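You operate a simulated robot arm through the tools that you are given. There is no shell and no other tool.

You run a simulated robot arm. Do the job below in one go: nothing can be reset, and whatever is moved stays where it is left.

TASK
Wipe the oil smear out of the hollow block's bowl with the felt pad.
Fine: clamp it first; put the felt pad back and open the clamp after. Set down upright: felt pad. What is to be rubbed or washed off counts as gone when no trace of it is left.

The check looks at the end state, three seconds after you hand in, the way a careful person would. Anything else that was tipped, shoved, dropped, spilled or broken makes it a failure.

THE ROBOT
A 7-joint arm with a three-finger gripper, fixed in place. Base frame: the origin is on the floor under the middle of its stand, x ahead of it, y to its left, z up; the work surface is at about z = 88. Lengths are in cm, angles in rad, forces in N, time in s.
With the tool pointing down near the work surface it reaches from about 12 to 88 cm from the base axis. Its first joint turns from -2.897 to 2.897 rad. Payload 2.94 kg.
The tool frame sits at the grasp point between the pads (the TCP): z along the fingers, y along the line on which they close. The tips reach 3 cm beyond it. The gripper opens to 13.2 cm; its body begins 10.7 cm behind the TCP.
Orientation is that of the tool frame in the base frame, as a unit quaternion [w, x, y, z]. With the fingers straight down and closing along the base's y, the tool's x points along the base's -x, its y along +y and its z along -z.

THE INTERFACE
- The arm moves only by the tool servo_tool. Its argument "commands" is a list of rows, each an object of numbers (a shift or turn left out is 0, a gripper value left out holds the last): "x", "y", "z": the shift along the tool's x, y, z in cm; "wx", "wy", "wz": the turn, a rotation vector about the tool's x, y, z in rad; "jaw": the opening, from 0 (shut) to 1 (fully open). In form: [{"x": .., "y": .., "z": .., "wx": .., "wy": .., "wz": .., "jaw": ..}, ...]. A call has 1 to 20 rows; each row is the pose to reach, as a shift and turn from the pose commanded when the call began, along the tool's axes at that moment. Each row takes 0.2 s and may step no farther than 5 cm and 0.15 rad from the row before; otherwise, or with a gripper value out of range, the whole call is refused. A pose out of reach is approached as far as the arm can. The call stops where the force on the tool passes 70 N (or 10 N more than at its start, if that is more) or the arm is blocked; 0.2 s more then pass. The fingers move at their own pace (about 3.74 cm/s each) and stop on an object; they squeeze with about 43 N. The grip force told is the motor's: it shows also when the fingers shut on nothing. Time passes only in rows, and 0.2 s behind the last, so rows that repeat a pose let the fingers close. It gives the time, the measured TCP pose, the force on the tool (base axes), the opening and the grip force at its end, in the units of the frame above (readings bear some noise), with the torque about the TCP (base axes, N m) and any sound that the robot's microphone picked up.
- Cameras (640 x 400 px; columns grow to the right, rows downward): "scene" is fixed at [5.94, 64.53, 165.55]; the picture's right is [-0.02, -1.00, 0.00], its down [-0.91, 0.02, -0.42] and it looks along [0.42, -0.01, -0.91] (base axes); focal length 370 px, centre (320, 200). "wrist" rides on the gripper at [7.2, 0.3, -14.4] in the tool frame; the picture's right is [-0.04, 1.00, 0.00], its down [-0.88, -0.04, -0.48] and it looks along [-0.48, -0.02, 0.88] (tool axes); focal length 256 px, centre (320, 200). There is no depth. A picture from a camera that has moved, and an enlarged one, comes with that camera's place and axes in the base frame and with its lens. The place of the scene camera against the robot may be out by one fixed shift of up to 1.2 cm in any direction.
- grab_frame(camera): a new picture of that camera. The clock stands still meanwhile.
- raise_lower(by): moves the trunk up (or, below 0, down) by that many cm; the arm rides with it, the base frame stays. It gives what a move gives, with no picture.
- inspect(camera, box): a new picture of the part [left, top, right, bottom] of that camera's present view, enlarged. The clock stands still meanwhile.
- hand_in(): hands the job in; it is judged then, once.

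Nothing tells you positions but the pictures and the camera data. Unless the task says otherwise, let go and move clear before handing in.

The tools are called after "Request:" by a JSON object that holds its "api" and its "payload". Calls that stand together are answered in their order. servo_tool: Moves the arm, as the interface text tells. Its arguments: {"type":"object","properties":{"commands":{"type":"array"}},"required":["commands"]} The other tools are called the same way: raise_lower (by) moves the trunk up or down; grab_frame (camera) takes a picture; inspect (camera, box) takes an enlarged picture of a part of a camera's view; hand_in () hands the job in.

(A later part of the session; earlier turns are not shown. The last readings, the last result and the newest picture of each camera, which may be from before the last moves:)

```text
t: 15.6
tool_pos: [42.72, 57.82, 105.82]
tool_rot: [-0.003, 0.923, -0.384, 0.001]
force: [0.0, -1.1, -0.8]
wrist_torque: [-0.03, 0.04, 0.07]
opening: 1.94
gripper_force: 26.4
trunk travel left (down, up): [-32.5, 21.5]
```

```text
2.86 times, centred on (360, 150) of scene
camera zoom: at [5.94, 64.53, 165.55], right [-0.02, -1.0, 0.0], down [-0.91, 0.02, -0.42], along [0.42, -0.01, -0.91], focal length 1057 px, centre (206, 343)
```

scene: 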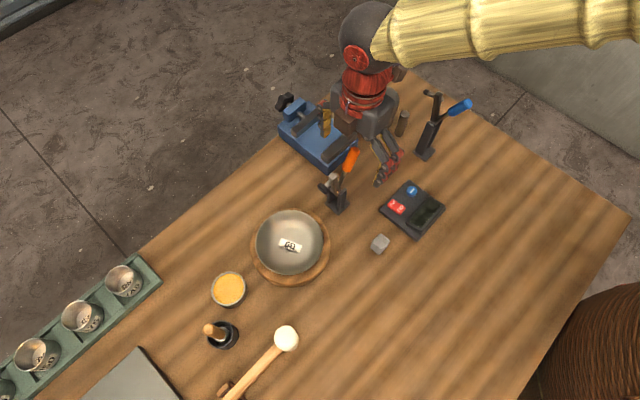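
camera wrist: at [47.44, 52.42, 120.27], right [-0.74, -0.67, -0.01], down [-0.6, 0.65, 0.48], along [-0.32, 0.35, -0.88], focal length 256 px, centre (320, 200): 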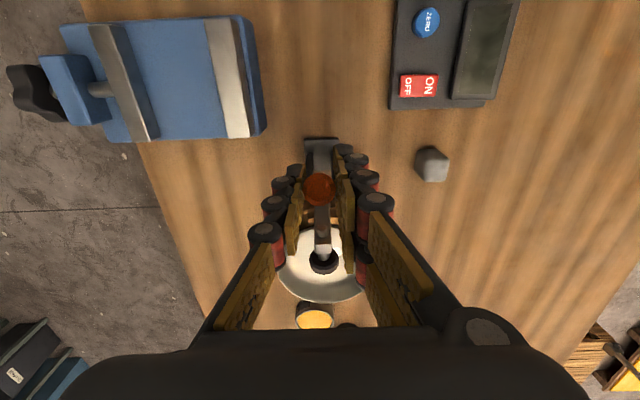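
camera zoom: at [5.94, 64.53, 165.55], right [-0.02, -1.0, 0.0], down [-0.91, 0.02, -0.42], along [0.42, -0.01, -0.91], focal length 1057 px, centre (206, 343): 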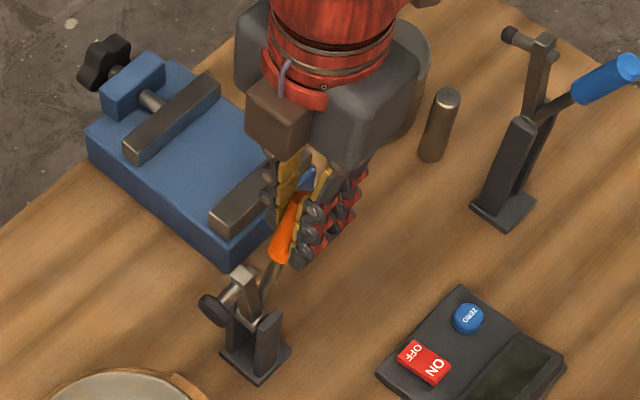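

The grip is held at about 1.9 cm. I'll test the motion with a very small forward swing (toward the bowl) about the pivot and read the force.

Request:
{"api": "servo_tool", "payload": {"commands": [{"x": -0.46, "z": -0.2, "wy": 0.05}, {"x": -0.92, "z": -0.41, "wy": 0.1}, {"x": -0.92, "z": -0.41, "wy": 0.1}]}}

Request:
{"api": "inspect", "payload": {"camera": "scene", "box": [300, 80, 420, 220]}}

```text
t: 16.4
tool_pos: [41.86, 58.48, 106.19]
tool_rot: [0.016, 0.923, -0.382, 0.048]
force: [0.8, -0.3, -2.8]
wrist_torque: [-0.06, 0.22, 0.04]
opening: 1.89
gripper_force: 44.5
trunk travel left (down, up): [-32.5, 21.5]
```

```text
2.86 times, centred on (360, 150) of scene
camera zoom: at [5.94, 64.53, 165.55], right [-0.02, -1.0, 0.0], down [-0.91, 0.02, -0.42], along [0.42, -0.01, -0.91], focal length 1057 px, centre (206, 343)
```

zoom: 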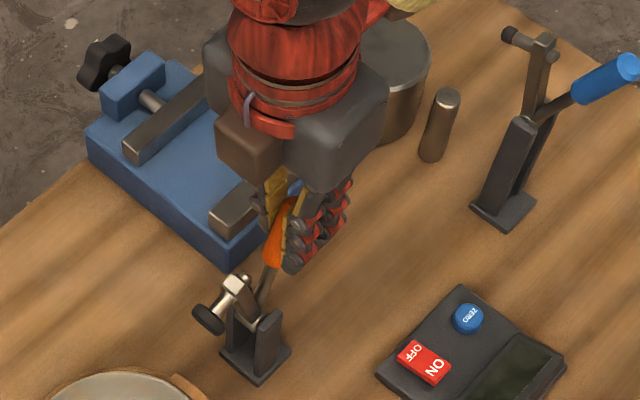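

The lever moved with the handle and the force stayed small, so the clamp closes toward the bowl as one lever. I'll keep swinging it about the pivot in steps.

Request:
{"api": "servo_tool", "payload": {"commands": [{"x": -1.134, "z": -0.433, "wy": 0.12}, {"x": -2.312, "z": -0.726, "wy": 0.24}, {"x": -3.515, "z": -0.878, "wy": 0.36}, {"x": -4.729, "z": -0.884, "wy": 0.48}, {"x": -4.729, "z": -0.884, "wy": 0.48}]}}

Request:
{"api": "grab_frame", "payload": {"camera": "scene"}}

Request:
{"api": "grab_frame", "payload": {"camera": "wrist"}}

```text
t: 17.6
tool_pos: [38.4, 61.94, 106.52]
tool_rot: [0.107, 0.884, -0.368, 0.266]
force: [-3.4, 3.5, -7.4]
wrist_torque: [0.38, 0.64, -0.1]
opening: 1.88
gripper_force: 44.1
trunk travel left (down, up): [-32.5, 21.5]
```

```text
taken
```

scene: 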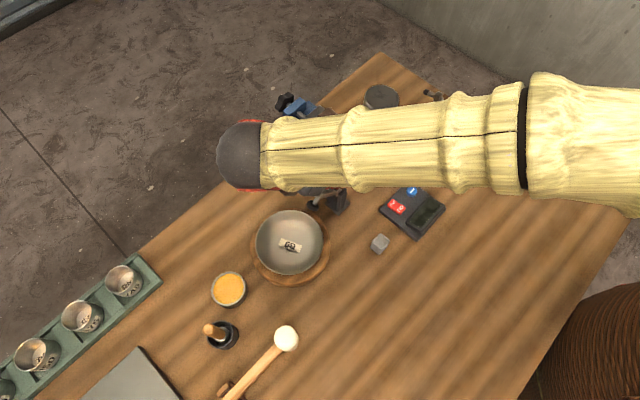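

```text
taken
camera wrist: at [36.87, 63.01, 122.66], right [-0.73, -0.68, -0.03], down [-0.68, 0.73, -0.09], along [0.08, -0.04, -1.0], focal length 256 px, centre (320, 200)
```

wrist: 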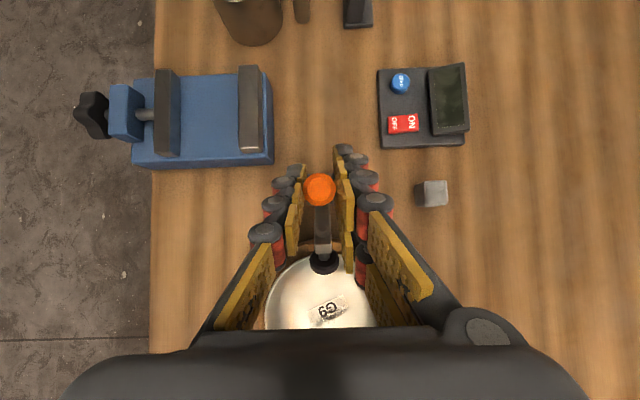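

The lever keeps following with small forces, and the rubber foot is coming down toward the lug. I'll continue.

Request:
{"api": "servo_tool", "payload": {"commands": [{"x": -1.134, "z": -0.403, "wy": 0.12}, {"x": -2.312, "z": -0.676, "wy": 0.24}, {"x": -3.515, "z": -0.808, "wy": 0.36}, {"x": -3.515, "z": -0.808, "wy": 0.36}]}}

Request:
{"api": "grab_frame", "payload": {"camera": "wrist"}}

Request:
{"api": "inspect", "payload": {"camera": "scene", "box": [240, 140, 380, 290]}}

```text
t: 18.6
tool_pos: [35.94, 64.34, 105.45]
tool_rot: [0.171, 0.822, -0.343, 0.42]
force: [-8.2, 5.2, -3.1]
wrist_torque: [0.44, 0.8, -0.21]
opening: 1.87
gripper_force: 44.3
trunk travel left (down, up): [-32.5, 21.5]
```

```text
taken
camera wrist: at [30.54, 69.33, 119.81], right [-0.72, -0.69, -0.04], down [-0.61, 0.67, -0.43], along [0.32, -0.29, -0.9], focal length 256 px, centre (320, 200)
```

wrist: 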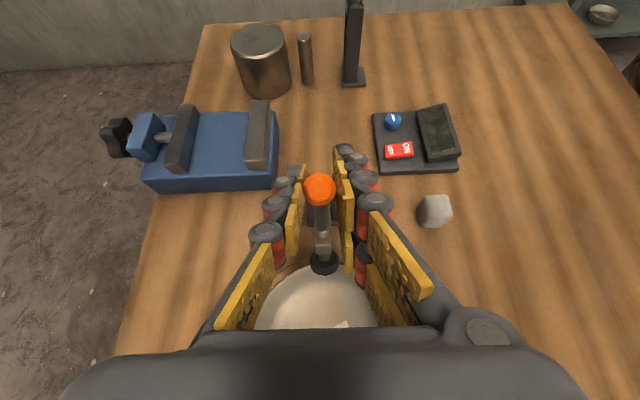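

```text
2.67 times, centred on (310, 215) of scene
camera zoom: at [5.94, 64.53, 165.55], right [-0.02, -1.0, 0.0], down [-0.91, 0.02, -0.42], along [0.42, -0.01, -0.91], focal length 986 px, centre (347, 160)
```

zoom: 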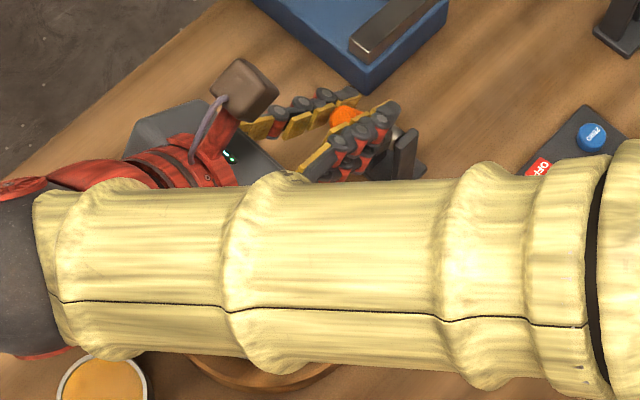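

The handle is now about 31° forward of vertical, total swing about 55°. I'll continue in smaller steps and watch for the foot meeting the lug.

Request:
{"api": "servo_tool", "payload": {"commands": [{"x": -0.56, "z": -0.22, "wy": 0.06}, {"x": -1.134, "z": -0.41, "wy": 0.12}, {"x": -1.72, "z": -0.56, "wy": 0.18}, {"x": -1.72, "z": -0.56, "wy": 0.18}]}}

Request:
{"api": "grab_frame", "payload": {"camera": "wrist"}}

```text
t: 19.6
tool_pos: [34.95, 65.5, 104.34]
tool_rot: [0.2, 0.782, -0.326, 0.492]
force: [-13.8, 10.7, 3.4]
wrist_torque: [0.39, 0.74, -0.24]
opening: 1.89
gripper_force: 43.9
trunk travel left (down, up): [-32.5, 21.5]
```

```text
taken
camera wrist: at [27.74, 72.13, 117.22], right [-0.72, -0.69, -0.05], down [-0.54, 0.6, -0.58], along [0.43, -0.4, -0.81], focal length 256 px, centre (320, 200)
```

wrist: 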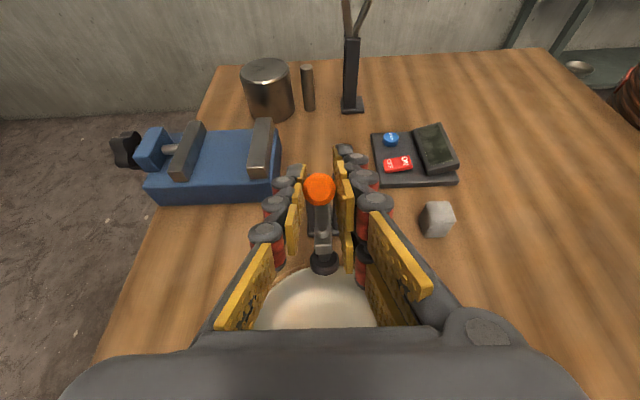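

Total swing is about 65° and the force pattern shows the true pivot is about 0.8 cm lower than I assumed. I'll correct the arc and continue gently.

Request:
{"api": "servo_tool", "payload": {"commands": [{"x": -0.52, "z": -0.43, "wy": 0.06}, {"x": -1.126, "z": -0.68, "wy": 0.12}, {"x": -1.126, "z": -0.68, "wy": 0.12}]}}

Request:
{"api": "grab_frame", "payload": {"camera": "wrist"}}

Request:
{"api": "inspect", "payload": {"camera": "wrist", "box": [270, 160, 370, 330]}}

```text
t: 20.4
tool_pos: [34.2, 66.11, 103.47]
tool_rot: [0.222, 0.75, -0.314, 0.538]
force: [-9.8, 5.2, -4.5]
wrist_torque: [0.33, 0.51, -0.28]
opening: 1.91
gripper_force: 43.8
trunk travel left (down, up): [-32.5, 21.5]
```

```text
taken
camera wrist: at [26.12, 73.85, 115.1], right [-0.72, -0.69, -0.05], down [-0.49, 0.55, -0.68], along [0.5, -0.46, -0.73], focal length 256 px, centre (320, 200)
```

wrist: 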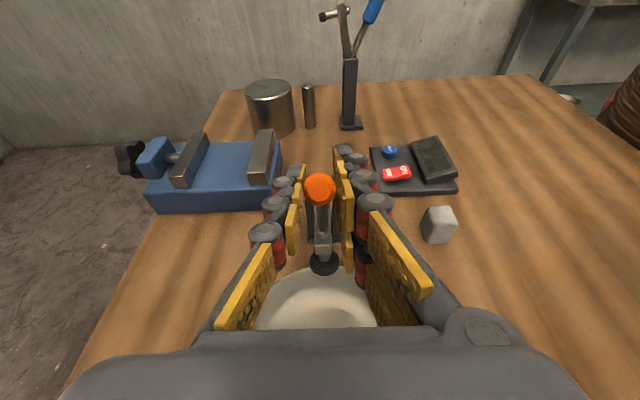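

```text
2.35 times, centred on (320, 245) of wrist
camera zoom: at [26.12, 73.85, 115.1], right [-0.72, -0.69, -0.05], down [-0.49, 0.55, -0.68], along [0.5, -0.46, -0.73], focal length 602 px, centre (320, 94)
```

zoom: 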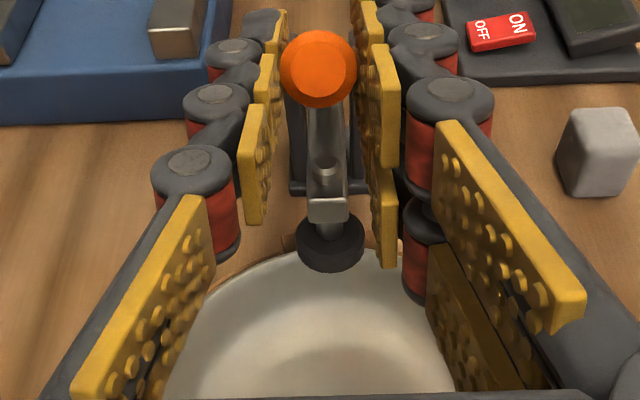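

The lever and handle rotate rigidly together and the foot is close to the lug now. I'll carry on in small increments until the foot seats.

Request:
{"api": "servo_tool", "payload": {"commands": [{"x": -0.3, "z": -0.14, "wy": 0.03}, {"x": -0.596, "z": -0.269, "wy": 0.06}, {"x": -0.9, "z": -0.39, "wy": 0.09}, {"x": -0.9, "z": -0.39, "wy": 0.09}]}}

Request:
{"api": "inspect", "payload": {"camera": "wrist", "box": [270, 160, 370, 330]}}

```text
t: 21.1
tool_pos: [34.41, 65.76, 103.73]
tool_rot: [0.215, 0.739, -0.309, 0.559]
force: [11.6, 30.8, -7.0]
wrist_torque: [0.43, 1.24, -0.58]
opening: 1.99
gripper_force: 45.0
out of reach, approached as far as the arm can: row 1, 2, 3
trunk travel left (down, up): [-32.5, 21.5]
stopped in row 3: the force on the tool passed its limit at 98 N (the readings are from after the stop); the commanded pose is now the measured one
```

```text
2.35 times, centred on (320, 245) of wrist
camera zoom: at [25.71, 73.54, 114.73], right [-0.7, -0.71, -0.07], down [-0.46, 0.53, -0.71], along [0.54, -0.47, -0.7], focal length 602 px, centre (320, 94)
```

zoom: 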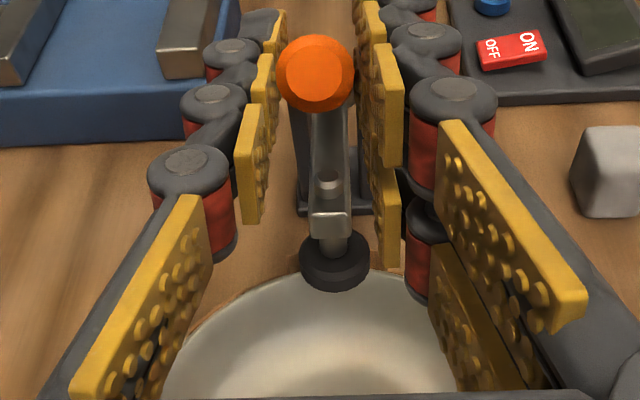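

The arm reached a wrist limit while pitching and pushed sideways briefly, so I'll release the handle now, back off along the fingers, and check how the clamp sits.

Request:
{"api": "servo_tool", "payload": {"commands": [{"jaw": 0.3}, {"jaw": 0.5}, {"jaw": 0.5}, {"jaw": 0.5}]}}

Request:
{"api": "grab_frame", "payload": {"camera": "wrist"}}

```text
t: 22.1
tool_pos: [34.18, 65.5, 103.83]
tool_rot: [0.217, 0.737, -0.309, 0.561]
force: [-0.1, -0.3, 0.5]
wrist_torque: [0.0, -0.01, 0.01]
opening: 6.62
gripper_force: 0.0
trunk travel left (down, up): [-32.5, 21.5]
```

```text
taken
camera wrist: at [25.37, 73.24, 114.82], right [-0.71, -0.7, -0.07], down [-0.46, 0.53, -0.71], along [0.54, -0.47, -0.7], focal length 256 px, centre (320, 200)
```

wrist: 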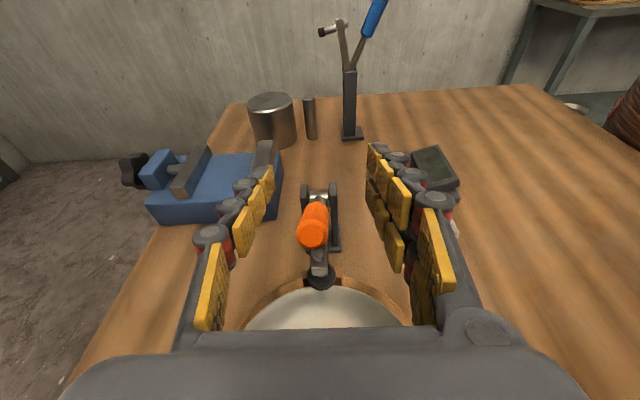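

After release the lever seems to have swung down further by itself. I'll look closely.

Request:
{"api": "inspect", "payload": {"camera": "wrist", "box": [260, 165, 380, 330]}}

Request:
{"api": "inspect", "payload": {"camera": "scene", "box": [240, 120, 400, 290]}}

```text
2.42 times, centred on (320, 248) of wrist
camera zoom: at [25.37, 73.24, 114.82], right [-0.71, -0.7, -0.07], down [-0.46, 0.53, -0.71], along [0.54, -0.47, -0.7], focal length 621 px, centre (320, 85)
```

zoom: 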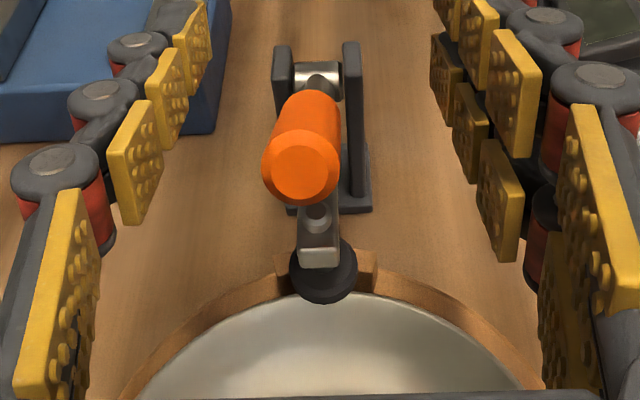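

```text
2.35 times, centred on (320, 205) of scene
camera zoom: at [5.94, 64.53, 165.55], right [-0.02, -1.0, 0.0], down [-0.91, 0.02, -0.42], along [0.42, -0.01, -0.91], focal length 870 px, centre (320, 188)
```

zoom: 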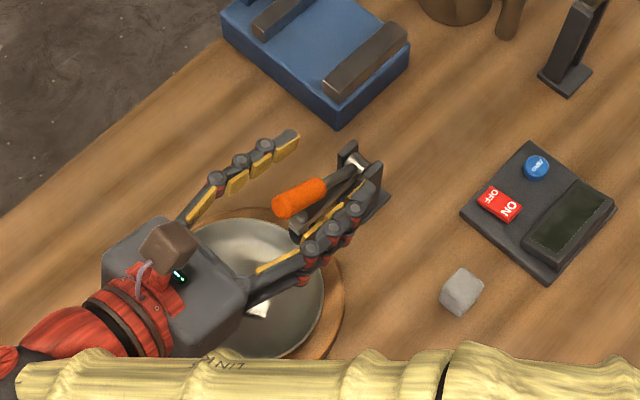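

The lever has fallen onto the lug on its own. I'll lift straight up clear of the handle, straighten the tool, and look at the clamp from above.

Request:
{"api": "servo_tool", "payload": {"commands": [{"x": 2.85, "z": -0.95}, {"x": 5.7, "z": -1.9}, {"x": 8.6, "z": -2.85}, {"x": 11.4, "z": -3.8, "wy": -0.14}, {"x": 11.4, "z": -3.8, "wy": -0.28}, {"x": 11.4, "z": -3.8, "wy": -0.42}, {"x": 11.4, "z": -3.8, "wy": -0.56}, {"x": 11.4, "z": -3.8, "wy": -0.7}, {"x": 11.4, "z": -3.8, "wy": -0.84}, {"x": 11.4, "z": -3.8, "wy": -0.98}, {"x": 11.4, "z": -3.8, "wy": -1.12}, {"x": 11.4, "z": -3.8, "wy": -1.24}, {"x": 11.4, "z": -3.8, "wy": -1.24}]}}

Request:
{"api": "grab_frame", "payload": {"camera": "wrist"}}

Request:
{"api": "grab_frame", "payload": {"camera": "scene"}}

```text
t: 24.9
tool_pos: [33.56, 65.68, 115.69]
tool_rot: [-0.005, 0.925, -0.379, 0.028]
force: [-0.6, -0.4, 1.1]
wrist_torque: [0.03, 0.04, -0.01]
opening: 6.63
gripper_force: 0.0
trunk travel left (down, up): [-32.5, 21.5]
```

```text
taken
camera wrist: at [37.8, 60.46, 130.57], right [-0.73, -0.68, -0.03], down [-0.62, 0.65, 0.43], along [-0.28, 0.34, -0.9], focal length 256 px, centre (320, 200)
```

wrist: 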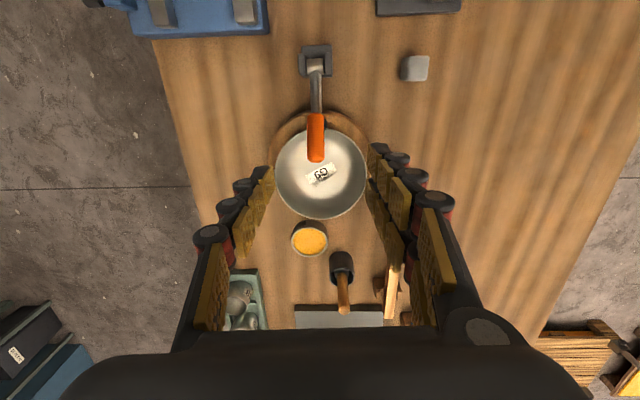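

```text
taken
```

scene: 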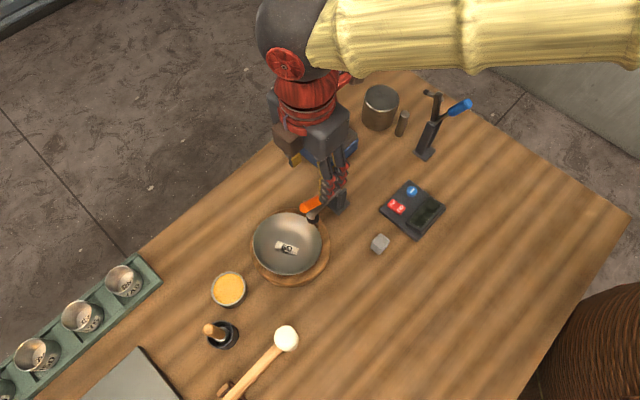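

The lever is now down with its handle leaning over the bowl's near edge. I'll enlarge both views to check the foot's seating and whether the block shifted.

Request:
{"api": "inspect", "payload": {"camera": "scene", "box": [240, 140, 380, 290]}}

Request:
{"api": "inspect", "payload": {"camera": "wrist", "box": [265, 30, 375, 230]}}

Request:
{"api": "inspect", "payload": {"camera": "scene", "box": [270, 225, 310, 260]}}

```text
2.67 times, centred on (310, 215) of scene
camera zoom: at [5.94, 64.53, 165.55], right [-0.02, -1.0, 0.0], down [-0.91, 0.02, -0.42], along [0.42, -0.01, -0.91], focal length 986 px, centre (347, 160)
```

zoom: 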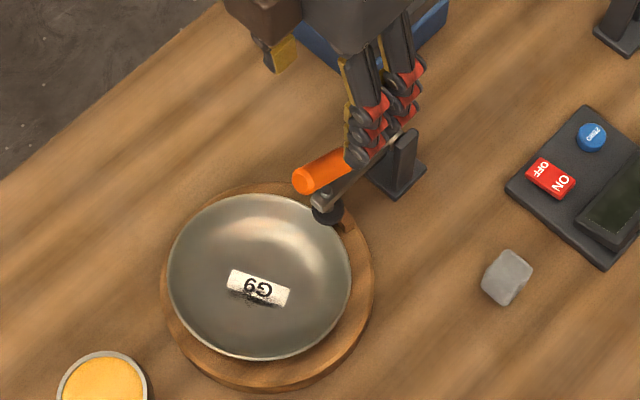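

```text
2.00 times, centred on (320, 130) of wrist
camera zoom: at [37.8, 60.46, 130.57], right [-0.73, -0.68, -0.03], down [-0.62, 0.65, 0.43], along [-0.28, 0.34, -0.9], focal length 512 px, centre (320, 340)
```

zoom: 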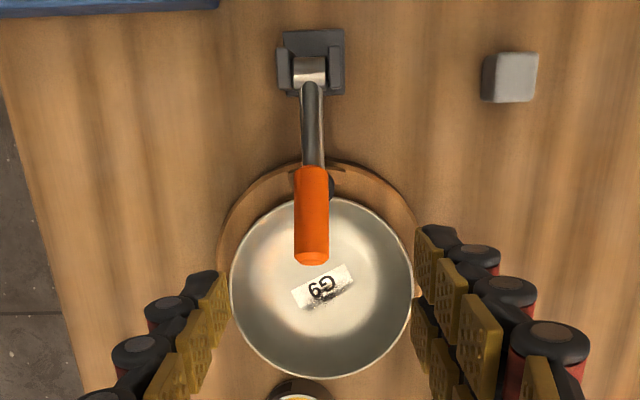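

```text
11.43 times, centred on (290, 242) of scene
camera zoom: at [5.94, 64.53, 165.55], right [-0.02, -1.0, 0.0], down [-0.91, 0.02, -0.42], along [0.42, -0.01, -0.91], focal length 4227 px, centre (663, -286)
```

zoom: 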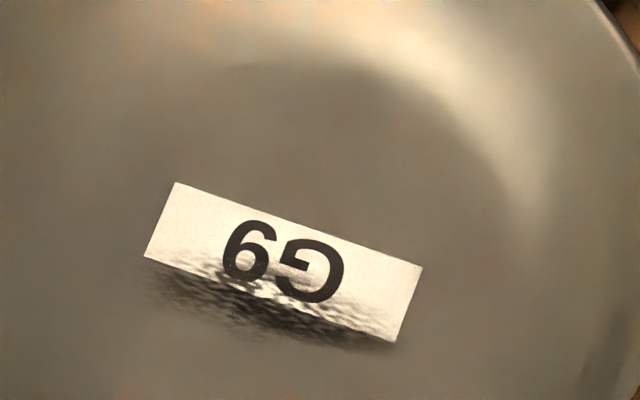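

The foot is down, but the bowl seems to have tilted slightly: its label moved about 1 cm while the wooden block stayed put. I need a side view of the foot, lug and rim, so I'll move the arm back toward the base and look from there.

Request:
{"api": "servo_tool", "payload": {"commands": [{"x": 0.3, "y": 2.1, "wz": 0.143}, {"x": 0.6, "y": 4.2, "wz": 0.286}, {"x": 0.9, "y": 6.4, "wz": 0.43}, {"x": 1.2, "y": 8.5, "wz": 0.573}, {"x": 1.5, "y": 10.6, "wz": 0.716}, {"x": 1.9, "y": 12.7, "wz": 0.86}, {"x": 2.2, "y": 14.8, "wz": 1.0}, {"x": 2.5, "y": 17, "wz": 1.145}, {"x": 2.8, "y": 19.1, "wz": 1.288}, {"x": 3.1, "y": 21.2, "wz": 1.43}, {"x": 3.4, "y": 23.3, "wz": 1.57}, {"x": 3.4, "y": 23.3, "wz": 1.57}]}}

Request:
{"api": "inspect", "payload": {"camera": "scene", "box": [240, 170, 360, 290]}}

Request:
{"api": "inspect", "payload": {"camera": "scene", "box": [295, 185, 345, 230]}}

Request:
{"api": "grab_frame", "payload": {"camera": "wrist"}}

```text
t: 27.5
tool_pos: [19.78, 46.41, 115.24]
tool_rot: [0.021, -0.387, 0.922, -0.016]
force: [0.6, -0.2, -0.5]
wrist_torque: [-0.03, 0.03, 0.01]
opening: 6.58
gripper_force: 0.1
trunk travel left (down, up): [-32.5, 21.5]
```

```text
3.33 times, centred on (300, 230) of scene
camera zoom: at [5.94, 64.53, 165.55], right [-0.02, -1.0, 0.0], down [-0.91, 0.02, -0.42], along [0.42, -0.01, -0.91], focal length 1233 px, centre (387, 100)
```

zoom: 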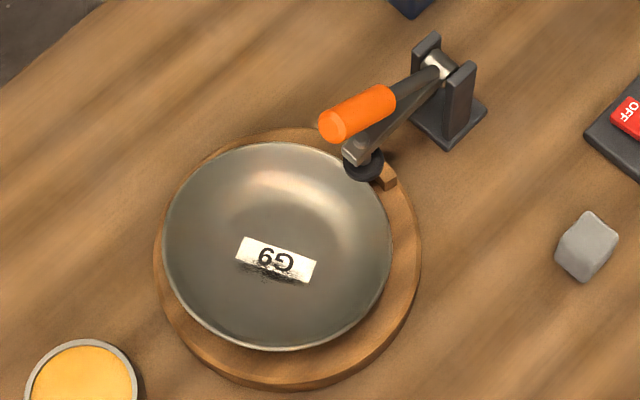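

```text
8.89 times, centred on (320, 208) of scene
camera zoom: at [5.94, 64.53, 165.55], right [-0.02, -1.0, 0.0], down [-0.91, 0.02, -0.42], along [0.42, -0.01, -0.91], focal length 3288 px, centre (320, 133)
```

zoom: 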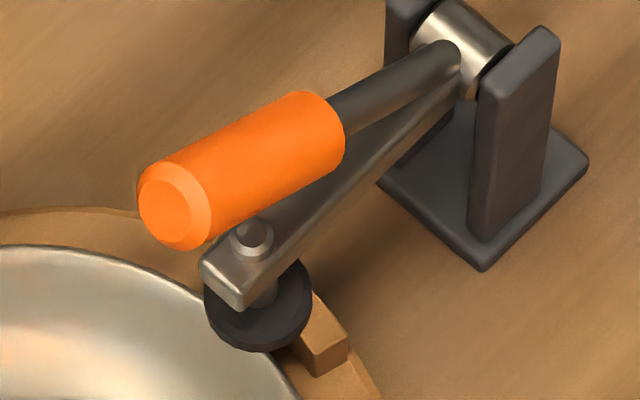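

```text
taken
camera wrist: at [13.71, 41.76, 129.5], right [-0.68, 0.73, -0.05], down [0.62, 0.61, 0.5], along [0.39, 0.31, -0.86], focal length 256 px, centre (320, 200)
```

wrist: 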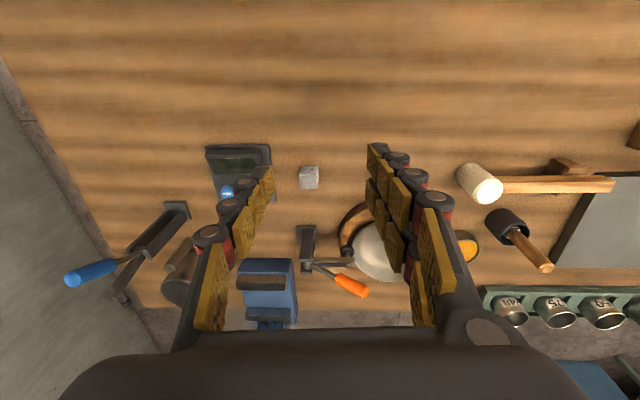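

The foot now sits over the lug and the bowl's rim. I'll zoom the wrist view to measure the lever's angle and see whether it's fully down.

Request:
{"api": "inspect", "payload": {"camera": "wrist", "box": [285, 215, 395, 305]}}

Request:
{"api": "inspect", "payload": {"camera": "scene", "box": [300, 170, 360, 220]}}

```text
4.44 times, centred on (340, 260) of wrist
camera zoom: at [13.71, 41.76, 129.5], right [-0.68, 0.73, -0.05], down [0.62, 0.61, 0.5], along [0.39, 0.31, -0.86], focal length 1138 px, centre (231, -67)
```

zoom: 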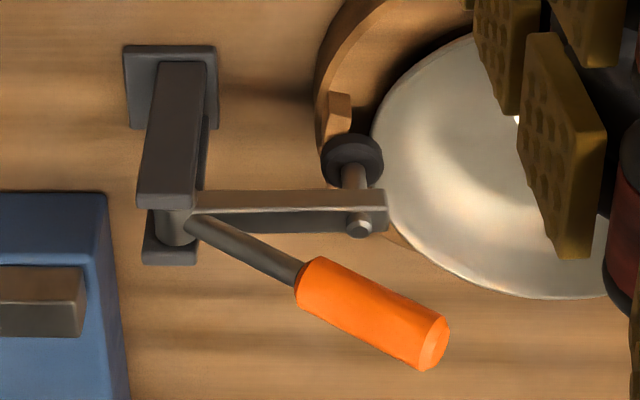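

```text
8.00 times, centred on (330, 195) of scene
camera zoom: at [5.94, 64.53, 165.55], right [-0.02, -1.0, 0.0], down [-0.91, 0.02, -0.42], along [0.42, -0.01, -0.91], focal length 2959 px, centre (240, 240)
```

zoom: 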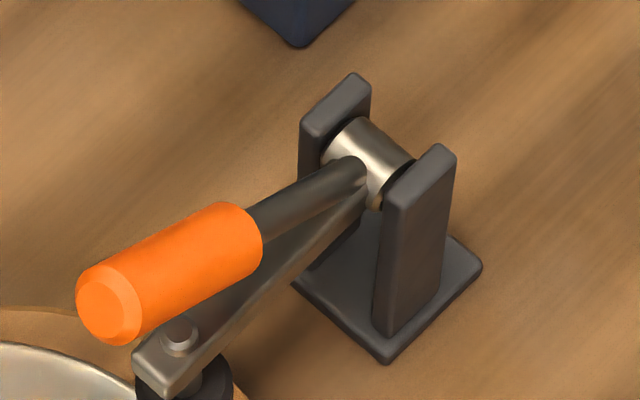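

The foot is at about (34.1, 65.3, 94.6), resting on the lug and the bowl's rim, with the arm level, so the clamp looks closed. The pad stands at about (29.6, 51.5). I'll go above it with the fingers aligned to its faces.

Request:
{"api": "servo_tool", "payload": {"commands": [{"x": -1, "y": -0.3, "z": 0.5, "wz": -0.142}, {"x": -2, "y": -0.6, "z": 1, "wz": -0.284}, {"x": -3, "y": -0.9, "z": 2, "wz": -0.426}, {"x": -4, "y": -1.2, "z": 3, "wz": -0.568}, {"x": -5, "y": -1.5, "z": 4, "wz": -0.71}, {"x": -6, "y": -1.8, "z": 5, "wz": -0.852}, {"x": -7, "y": -2.2, "z": 6, "wz": -0.994}, {"x": -8, "y": -2.5, "z": 7, "wz": -1.136}, {"x": -9, "y": -2.9, "z": 8, "wz": -1.278}, {"x": -10, "y": -3.2, "z": 8, "wz": -1.42}, {"x": -10.5, "y": -3.43, "z": 8, "wz": -1.561}, {"x": -10.5, "y": -3.43, "z": 8, "wz": -1.561}]}}

Request:
{"api": "grab_frame", "payload": {"camera": "wrist"}}

Request:
{"api": "inspect", "payload": {"camera": "scene", "box": [240, 170, 360, 290]}}

```text
t: 30.1
tool_pos: [29.89, 51.46, 107.79]
tool_rot: [-0.003, 0.924, -0.381, 0.027]
force: [0.2, -0.8, -0.4]
wrist_torque: [0.01, 0.0, -0.02]
opening: 6.61
gripper_force: 0.1
trunk travel left (down, up): [-32.5, 21.5]
```

```text
taken
camera wrist: at [34.16, 46.38, 122.56], right [-0.73, -0.68, -0.03], down [-0.62, 0.65, 0.43], along [-0.27, 0.34, -0.9], focal length 256 px, centre (320, 200)
```

wrist: 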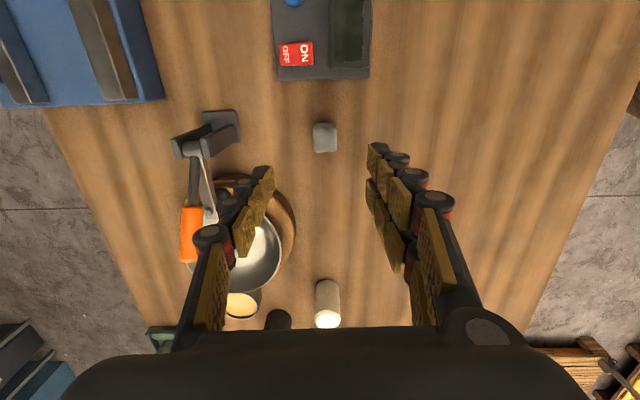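

```text
3.33 times, centred on (300, 230) of scene
camera zoom: at [5.94, 64.53, 165.55], right [-0.02, -1.0, 0.0], down [-0.91, 0.02, -0.42], along [0.42, -0.01, -0.91], focal length 1233 px, centre (387, 100)
```

zoom: 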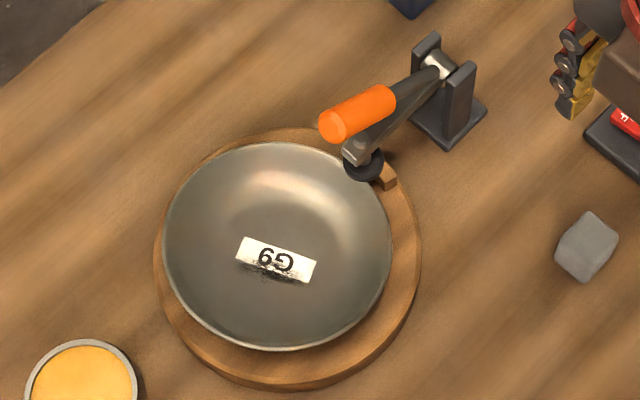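

The pad is at pixel (325, 137), nearly square to the fingers. I'll level the tool's small residual tilt, open the fingers fully and zoom on the pad.

Request:
{"api": "servo_tool", "payload": {"commands": [{"wx": -0.026, "wy": -0.048, "wz": 0.004, "jaw": 0.6}, {"wx": -0.026, "wy": -0.048, "wz": 0.004, "jaw": 0.6}]}}

Request:
{"api": "inspect", "payload": {"camera": "wrist", "box": [295, 105, 355, 165]}}

```text
t: 30.7
tool_pos: [30.03, 51.46, 107.75]
tool_rot: [-0.001, 0.923, -0.384, 0.0]
force: [-0.3, -0.1, 0.6]
wrist_torque: [0.01, -0.02, 0.03]
opening: 7.93
gripper_force: 0.1
trunk travel left (down, up): [-32.5, 21.5]
```

```text
6.67 times, centred on (325, 135) of wrist
camera zoom: at [34.9, 46.12, 122.26], right [-0.74, -0.67, 0.0], down [-0.59, 0.65, 0.48], along [-0.32, 0.35, -0.88], focal length 1707 px, centre (287, 633)
```

zoom: 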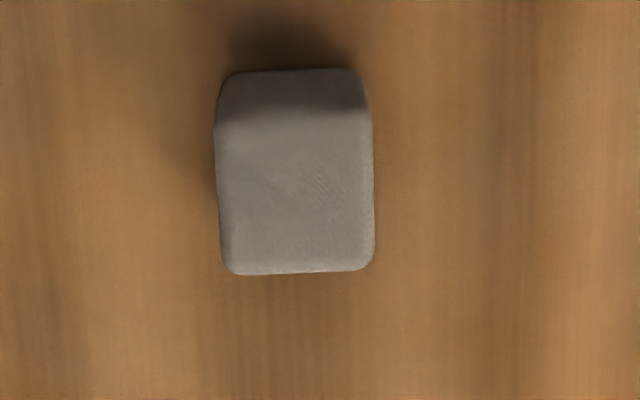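

The pad's top face is about 2.8 cm square and centred within half a centimetre of the tool axis. I'll descend with tips ending about 1.5 cm above the table, so the pad's lower part stays free below the fingers.

Request:
{"api": "servo_tool", "payload": {"commands": [{"x": -0.2, "y": 0.07, "z": 4}, {"x": -0.4, "y": 0.13, "z": 8}, {"x": -0.4, "y": 0.13, "z": 11}, {"x": -0.4, "y": 0.13, "z": 13.5}, {"x": -0.4, "y": 0.13, "z": 15.1}, {"x": -0.4, "y": 0.13, "z": 15.1}]}}

Request:
{"api": "grab_frame", "payload": {"camera": "wrist"}}

Request:
{"api": "inspect", "payload": {"camera": "scene", "box": [330, 140, 450, 270]}}

```text
t: 32.1
tool_pos: [29.67, 51.69, 92.81]
tool_rot: [-0.002, 0.923, -0.385, 0.001]
force: [0.1, -0.5, 0.3]
wrist_torque: [0.0, 0.0, 0.02]
opening: 7.92
gripper_force: 0.0
trunk travel left (down, up): [-32.5, 21.5]
```

```text
taken
camera wrist: at [34.56, 46.36, 107.21], right [-0.74, -0.67, 0.0], down [-0.59, 0.65, 0.48], along [-0.32, 0.35, -0.88], focal length 256 px, centre (320, 200)
```

wrist: 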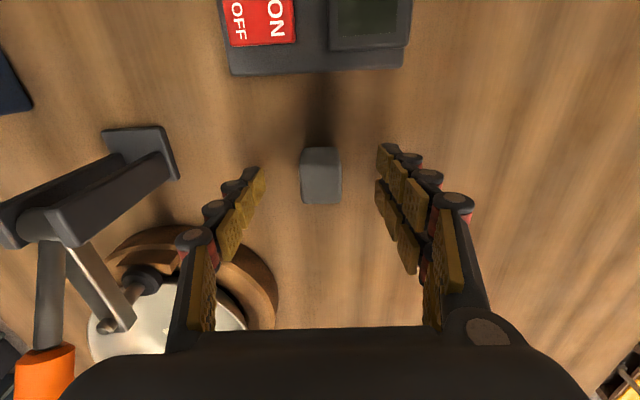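

```text
3.08 times, centred on (390, 205) of scene
camera zoom: at [5.94, 64.53, 165.55], right [-0.02, -1.0, 0.0], down [-0.91, 0.02, -0.42], along [0.42, -0.01, -0.91], focal length 1138 px, centre (105, 185)
```

zoom: 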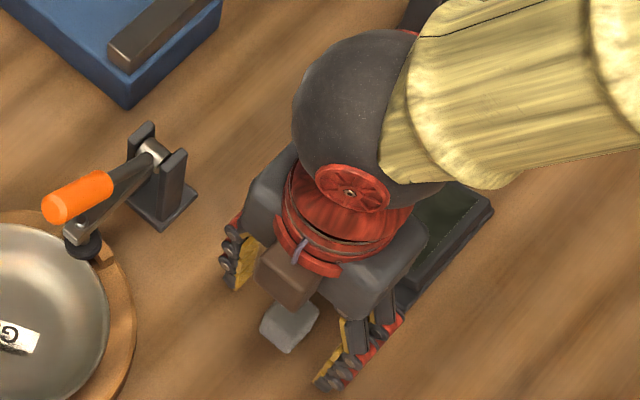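

The pad sits midway between the fingers. I'll close on it.

Request:
{"api": "servo_tool", "payload": {"commands": [{"jaw": 0.3}, {"jaw": 0.25}, {"jaw": 0.2}, {"jaw": 0.1}, {"jaw": 0.1}, {"jaw": 0}, {"jaw": 0}, {"jaw": 0}]}}

Request:
{"api": "grab_frame", "payload": {"camera": "wrist"}}

```text
t: 33.9
tool_pos: [29.62, 51.82, 92.78]
tool_rot: [-0.002, 0.923, -0.384, 0.001]
force: [-0.5, -0.3, -0.4]
wrist_torque: [-0.01, -0.02, -0.01]
opening: 2.67
gripper_force: 43.4
trunk travel left (down, up): [-32.5, 21.5]
```

```text
taken
camera wrist: at [34.55, 46.35, 107.21], right [-0.74, -0.67, 0.0], down [-0.59, 0.65, 0.48], along [-0.32, 0.35, -0.88], focal length 256 px, centre (320, 200)
```

wrist: 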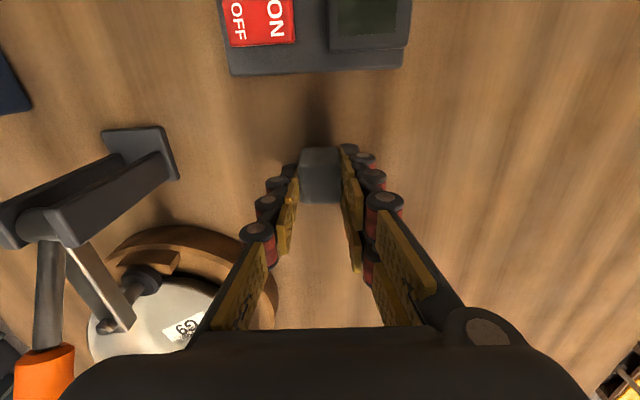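

The pad is held at 2.7 cm. I'll lift it well above the clamp handle and carry it over the bowl.

Request:
{"api": "servo_tool", "payload": {"commands": [{"z": -4}, {"z": -8.5}, {"z": -13}, {"z": -17.5}, {"z": -22}, {"x": -2.9, "y": -2.6, "z": -22}, {"x": -5.9, "y": -5.2, "z": -22}, {"x": -8.9, "y": -7.8, "z": -22}, {"x": -11.9, "y": -10.4, "z": -22}, {"x": -14.85, "y": -13, "z": -22}, {"x": -14.85, "y": -13, "z": -22}]}}

Request:
{"api": "grab_frame", "payload": {"camera": "wrist"}}

Request:
{"api": "grab_frame", "payload": {"camera": "scene"}}

```text
t: 36.3
tool_pos: [28.25, 71.34, 114.87]
tool_rot: [-0.002, 0.923, -0.384, 0.001]
force: [0.4, -0.2, -0.9]
wrist_torque: [0.02, 0.0, -0.02]
opening: 2.67
gripper_force: 43.4
trunk travel left (down, up): [-32.5, 21.5]
```

```text
taken
camera wrist: at [33.13, 65.97, 129.25], right [-0.74, -0.67, 0.0], down [-0.59, 0.65, 0.48], along [-0.32, 0.35, -0.88], focal length 256 px, centre (320, 200)
```

wrist: 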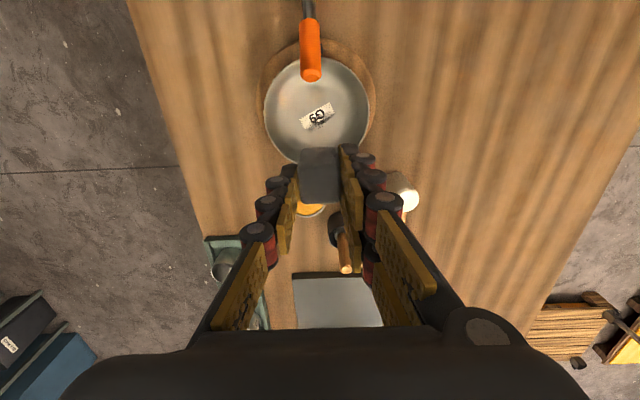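

```text
taken
```

scene: 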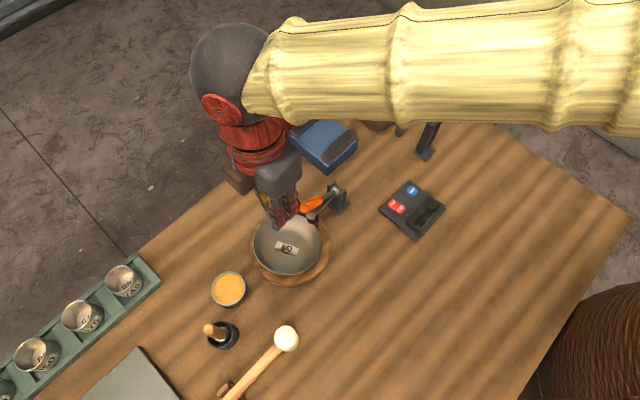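

The pad is held over the bowl. I'll zoom into the bowl from here to place the smear in the tool's frame.

Request:
{"api": "inspect", "payload": {"camera": "wrist", "box": [255, 45, 385, 170]}}

Request:
{"api": "inspect", "payload": {"camera": "scene", "box": [245, 190, 345, 290]}}

Request:
{"api": "inspect", "payload": {"camera": "wrist", "box": [295, 100, 340, 130]}}

```text
3.20 times, centred on (320, 108) of wrist
camera zoom: at [33.13, 65.97, 129.25], right [-0.74, -0.67, 0.0], down [-0.59, 0.65, 0.48], along [-0.32, 0.35, -0.88], focal length 819 px, centre (320, 496)
```

zoom: 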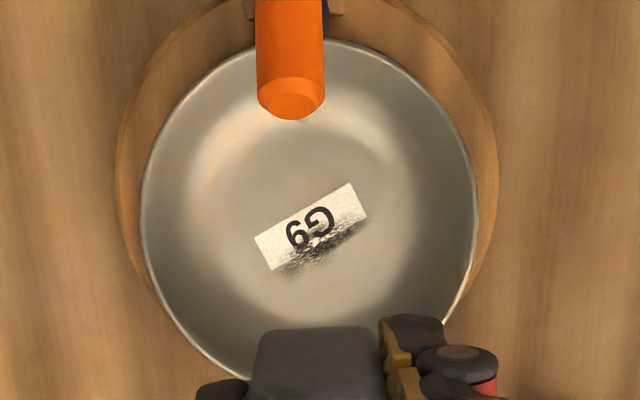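

```text
4.00 times, centred on (295, 240) of scene
camera zoom: at [5.94, 64.53, 165.55], right [-0.02, -1.0, 0.0], down [-0.91, 0.02, -0.42], along [0.42, -0.01, -0.91], focal length 1480 px, centre (420, 40)
```

zoom: 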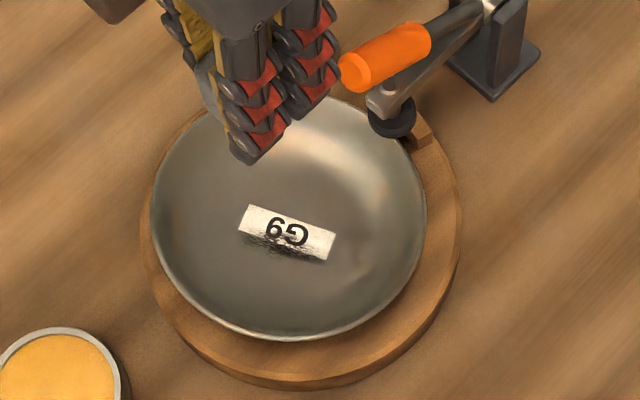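

```text
13.33 times, centred on (318, 115) of wrist
camera zoom: at [33.13, 65.97, 129.25], right [-0.74, -0.67, 0.0], down [-0.59, 0.65, 0.48], along [-0.32, 0.35, -0.88], focal length 3413 px, centre (353, 1333)
```

zoom: 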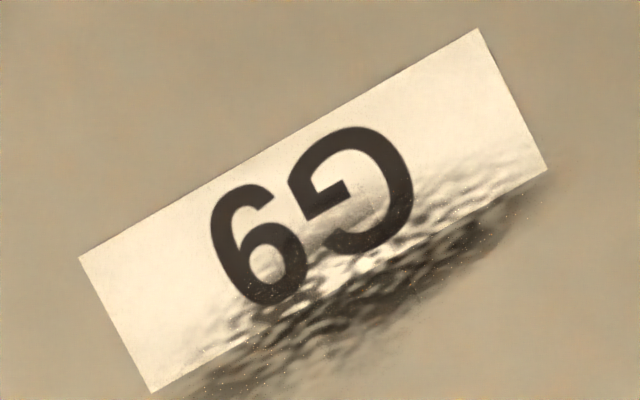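

In the tool frame the smear runs from about (-1.6, -1.95) to (0.5, 2.1). I'll shift over its middle, lean the tool slightly to match the bowl's slope there, and lower the pad to just above the surface.

Request:
{"api": "servo_tool", "payload": {"commands": [{"x": -0.6, "y": 0.07, "z": 3, "wy": -0.06}, {"x": -0.6, "y": 0.07, "z": 7, "wy": -0.12}, {"x": -0.6, "y": 0.07, "z": 11, "wy": -0.12}, {"x": -0.6, "y": 0.07, "z": 14, "wy": -0.12}, {"x": -0.6, "y": 0.07, "z": 16.5, "wy": -0.12}, {"x": -0.6, "y": 0.07, "z": 16.5, "wy": -0.12}]}}

Request:
{"api": "grab_frame", "payload": {"camera": "wrist"}}

Request:
{"api": "inspect", "payload": {"camera": "scene", "box": [220, 130, 360, 290]}}

```text
t: 37.7
tool_pos: [27.74, 71.79, 98.24]
tool_rot: [-0.024, 0.921, -0.384, -0.055]
force: [0.2, -0.4, -1.1]
wrist_torque: [-0.04, -0.03, 0.0]
opening: 2.66
gripper_force: 43.6
trunk travel left (down, up): [-32.5, 21.5]
```

```text
taken
camera wrist: at [33.95, 65.23, 111.73], right [-0.74, -0.67, 0.0], down [-0.55, 0.6, 0.58], along [-0.39, 0.43, -0.82], focal length 256 px, centre (320, 200)
```

wrist: 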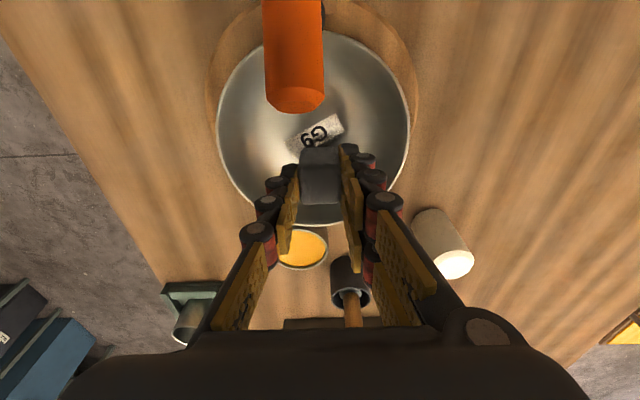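

```text
2.50 times, centred on (290, 210) of scene
camera zoom: at [5.94, 64.53, 165.55], right [-0.02, -1.0, 0.0], down [-0.91, 0.02, -0.42], along [0.42, -0.01, -0.91], focal length 925 px, centre (395, 175)
```

zoom: 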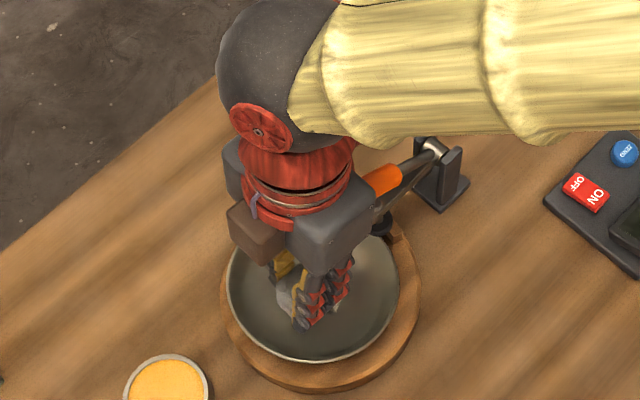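

The pad is just above the label and everything is clear of the handle. I'll lower in small steps to feel for contact.

Request:
{"api": "servo_tool", "payload": {"commands": [{"z": 0.3}, {"z": 0.6}, {"z": 0.9}, {"z": 1.2}, {"z": 1.2}]}}

```text
t: 38.9
tool_pos: [27.81, 71.74, 97.04]
tool_rot: [-0.024, 0.922, -0.384, -0.055]
force: [0.6, 1.0, 0.2]
wrist_torque: [0.0, -0.02, -0.01]
opening: 2.65
gripper_force: 43.0
trunk travel left (down, up): [-32.5, 21.5]
```

No contact yet at z = 97.0, so I'll keep lowering in finer steps.

Request:
{"api": "servo_tool", "payload": {"commands": [{"z": 0.2}, {"z": 0.4}, {"z": 0.5}, {"z": 0.6}, {"z": 0.6}]}}

```text
t: 40.1
tool_pos: [27.69, 72.04, 96.36]
tool_rot: [-0.024, 0.921, -0.384, -0.056]
force: [-0.9, 0.3, 0.6]
wrist_torque: [0.04, 0.0, 0.0]
opening: 2.65
gripper_force: 43.0
trunk travel left (down, up): [-32.5, 21.5]
```

Request:
{"api": "servo_tool", "payload": {"commands": [{"z": 0.1}, {"z": 0.2}, {"z": 0.3}, {"z": 0.3}]}}

Request:
{"api": "inspect", "payload": {"camera": "wrist", "box": [210, 20, 410, 240]}}

```text
t: 41.1
tool_pos: [27.77, 71.93, 96.34]
tool_rot: [-0.026, 0.922, -0.383, -0.055]
force: [1.4, -1.7, 14.6]
wrist_torque: [0.12, 0.15, 0.0]
opening: 2.64
gripper_force: 43.2
trunk travel left (down, up): [-32.5, 21.5]
```

```text
1.82 times, centred on (310, 130) of wrist
camera zoom: at [33.82, 65.36, 109.84], right [-0.74, -0.67, 0.0], down [-0.55, 0.6, 0.58], along [-0.39, 0.43, -0.82], focal length 465 px, centre (338, 327)
```

zoom: 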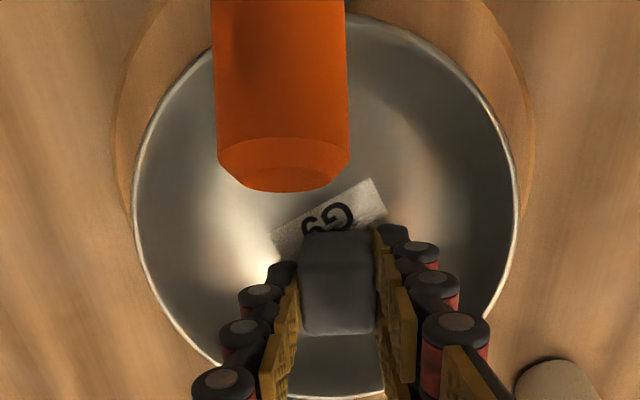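

The pad is in contact with about 15 N. I'll scrub along the smear's direction with small height corrections for the bowl's curve.

Request:
{"api": "servo_tool", "payload": {"commands": [{"x": 0.5, "y": 0, "z": 0.08}, {"x": 0.7, "y": 0.4, "z": 0.1}, {"x": 0.9, "y": 0.8, "z": 0.12}, {"x": 1.1, "y": 1.2, "z": 0.12}, {"x": 1.3, "y": 1.6, "z": 0.1}, {"x": 1.1, "y": 1.2, "z": 0.12}, {"x": 0.9, "y": 0.8, "z": 0.12}, {"x": 0.7, "y": 0.4, "z": 0.1}, {"x": 0.5, "y": 0, "z": 0.08}, {"x": 0.3, "y": -0.4, "z": 0.05}, {"x": 0.1, "y": -0.8, "z": 0}, {"x": -0.1, "y": -1.2, "z": -0.08}, {"x": -0.3, "y": -1.6, "z": -0.17}, {"x": -0.1, "y": -1.2, "z": -0.08}, {"x": 0.1, "y": -0.8, "z": 0}, {"x": 0.3, "y": -0.4, "z": 0.05}, {"x": 0.5, "y": 0, "z": 0.08}]}}

Request:
{"api": "grab_frame", "payload": {"camera": "wrist"}}

```text
t: 44.7
tool_pos: [28.05, 71.53, 95.92]
tool_rot: [-0.024, 0.922, -0.383, -0.055]
force: [-0.3, -0.4, 2.4]
wrist_torque: [0.01, 0.01, 0.02]
opening: 2.64
gripper_force: 42.9
trunk travel left (down, up): [-32.5, 21.5]
```

```text
taken
camera wrist: at [34.08, 65.02, 109.51], right [-0.74, -0.67, 0.0], down [-0.55, 0.6, 0.58], along [-0.39, 0.43, -0.82], focal length 256 px, centre (320, 200)
```

wrist: 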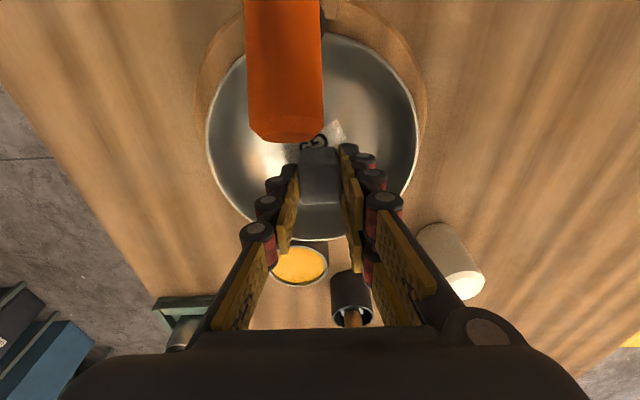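

The contact is light here now (2.4 N). I'll lift and look at how much of the smear is gone.

Request:
{"api": "servo_tool", "payload": {"commands": [{"z": -3}, {"z": -7}, {"z": -11}, {"z": -15}, {"z": -17}, {"z": -17}]}}

Request:
{"api": "grab_frame", "payload": {"camera": "wrist"}}

Request:
{"api": "inspect", "payload": {"camera": "scene", "box": [240, 190, 340, 290]}}

```text
t: 46.1
tool_pos: [29.42, 70.09, 112.8]
tool_rot: [-0.023, 0.922, -0.383, -0.055]
force: [0.0, 0.1, -0.5]
wrist_torque: [0.01, 0.01, 0.01]
opening: 2.67
gripper_force: 42.5
trunk travel left (down, up): [-32.5, 21.5]
```

```text
taken
camera wrist: at [35.5, 63.54, 126.29], right [-0.74, -0.67, 0.0], down [-0.55, 0.6, 0.58], along [-0.39, 0.42, -0.82], focal length 256 px, centre (320, 200)
```

wrist: 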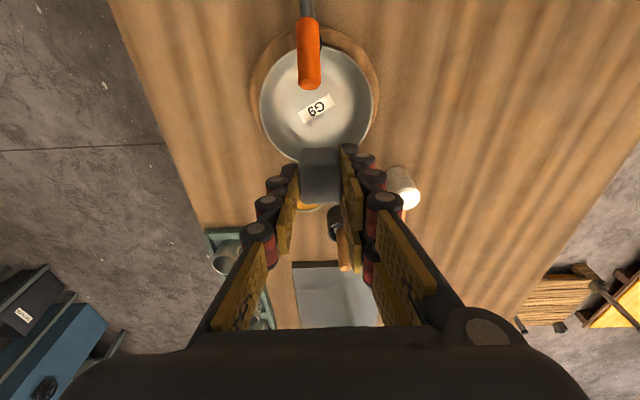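

```text
4.00 times, centred on (290, 240) of scene
camera zoom: at [5.94, 64.53, 165.55], right [-0.02, -1.0, 0.0], down [-0.91, 0.02, -0.42], along [0.42, -0.01, -0.91], focal length 1480 px, centre (440, 40)
```

zoom: 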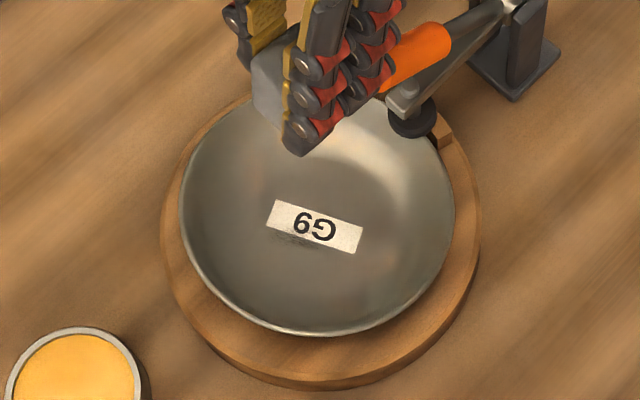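

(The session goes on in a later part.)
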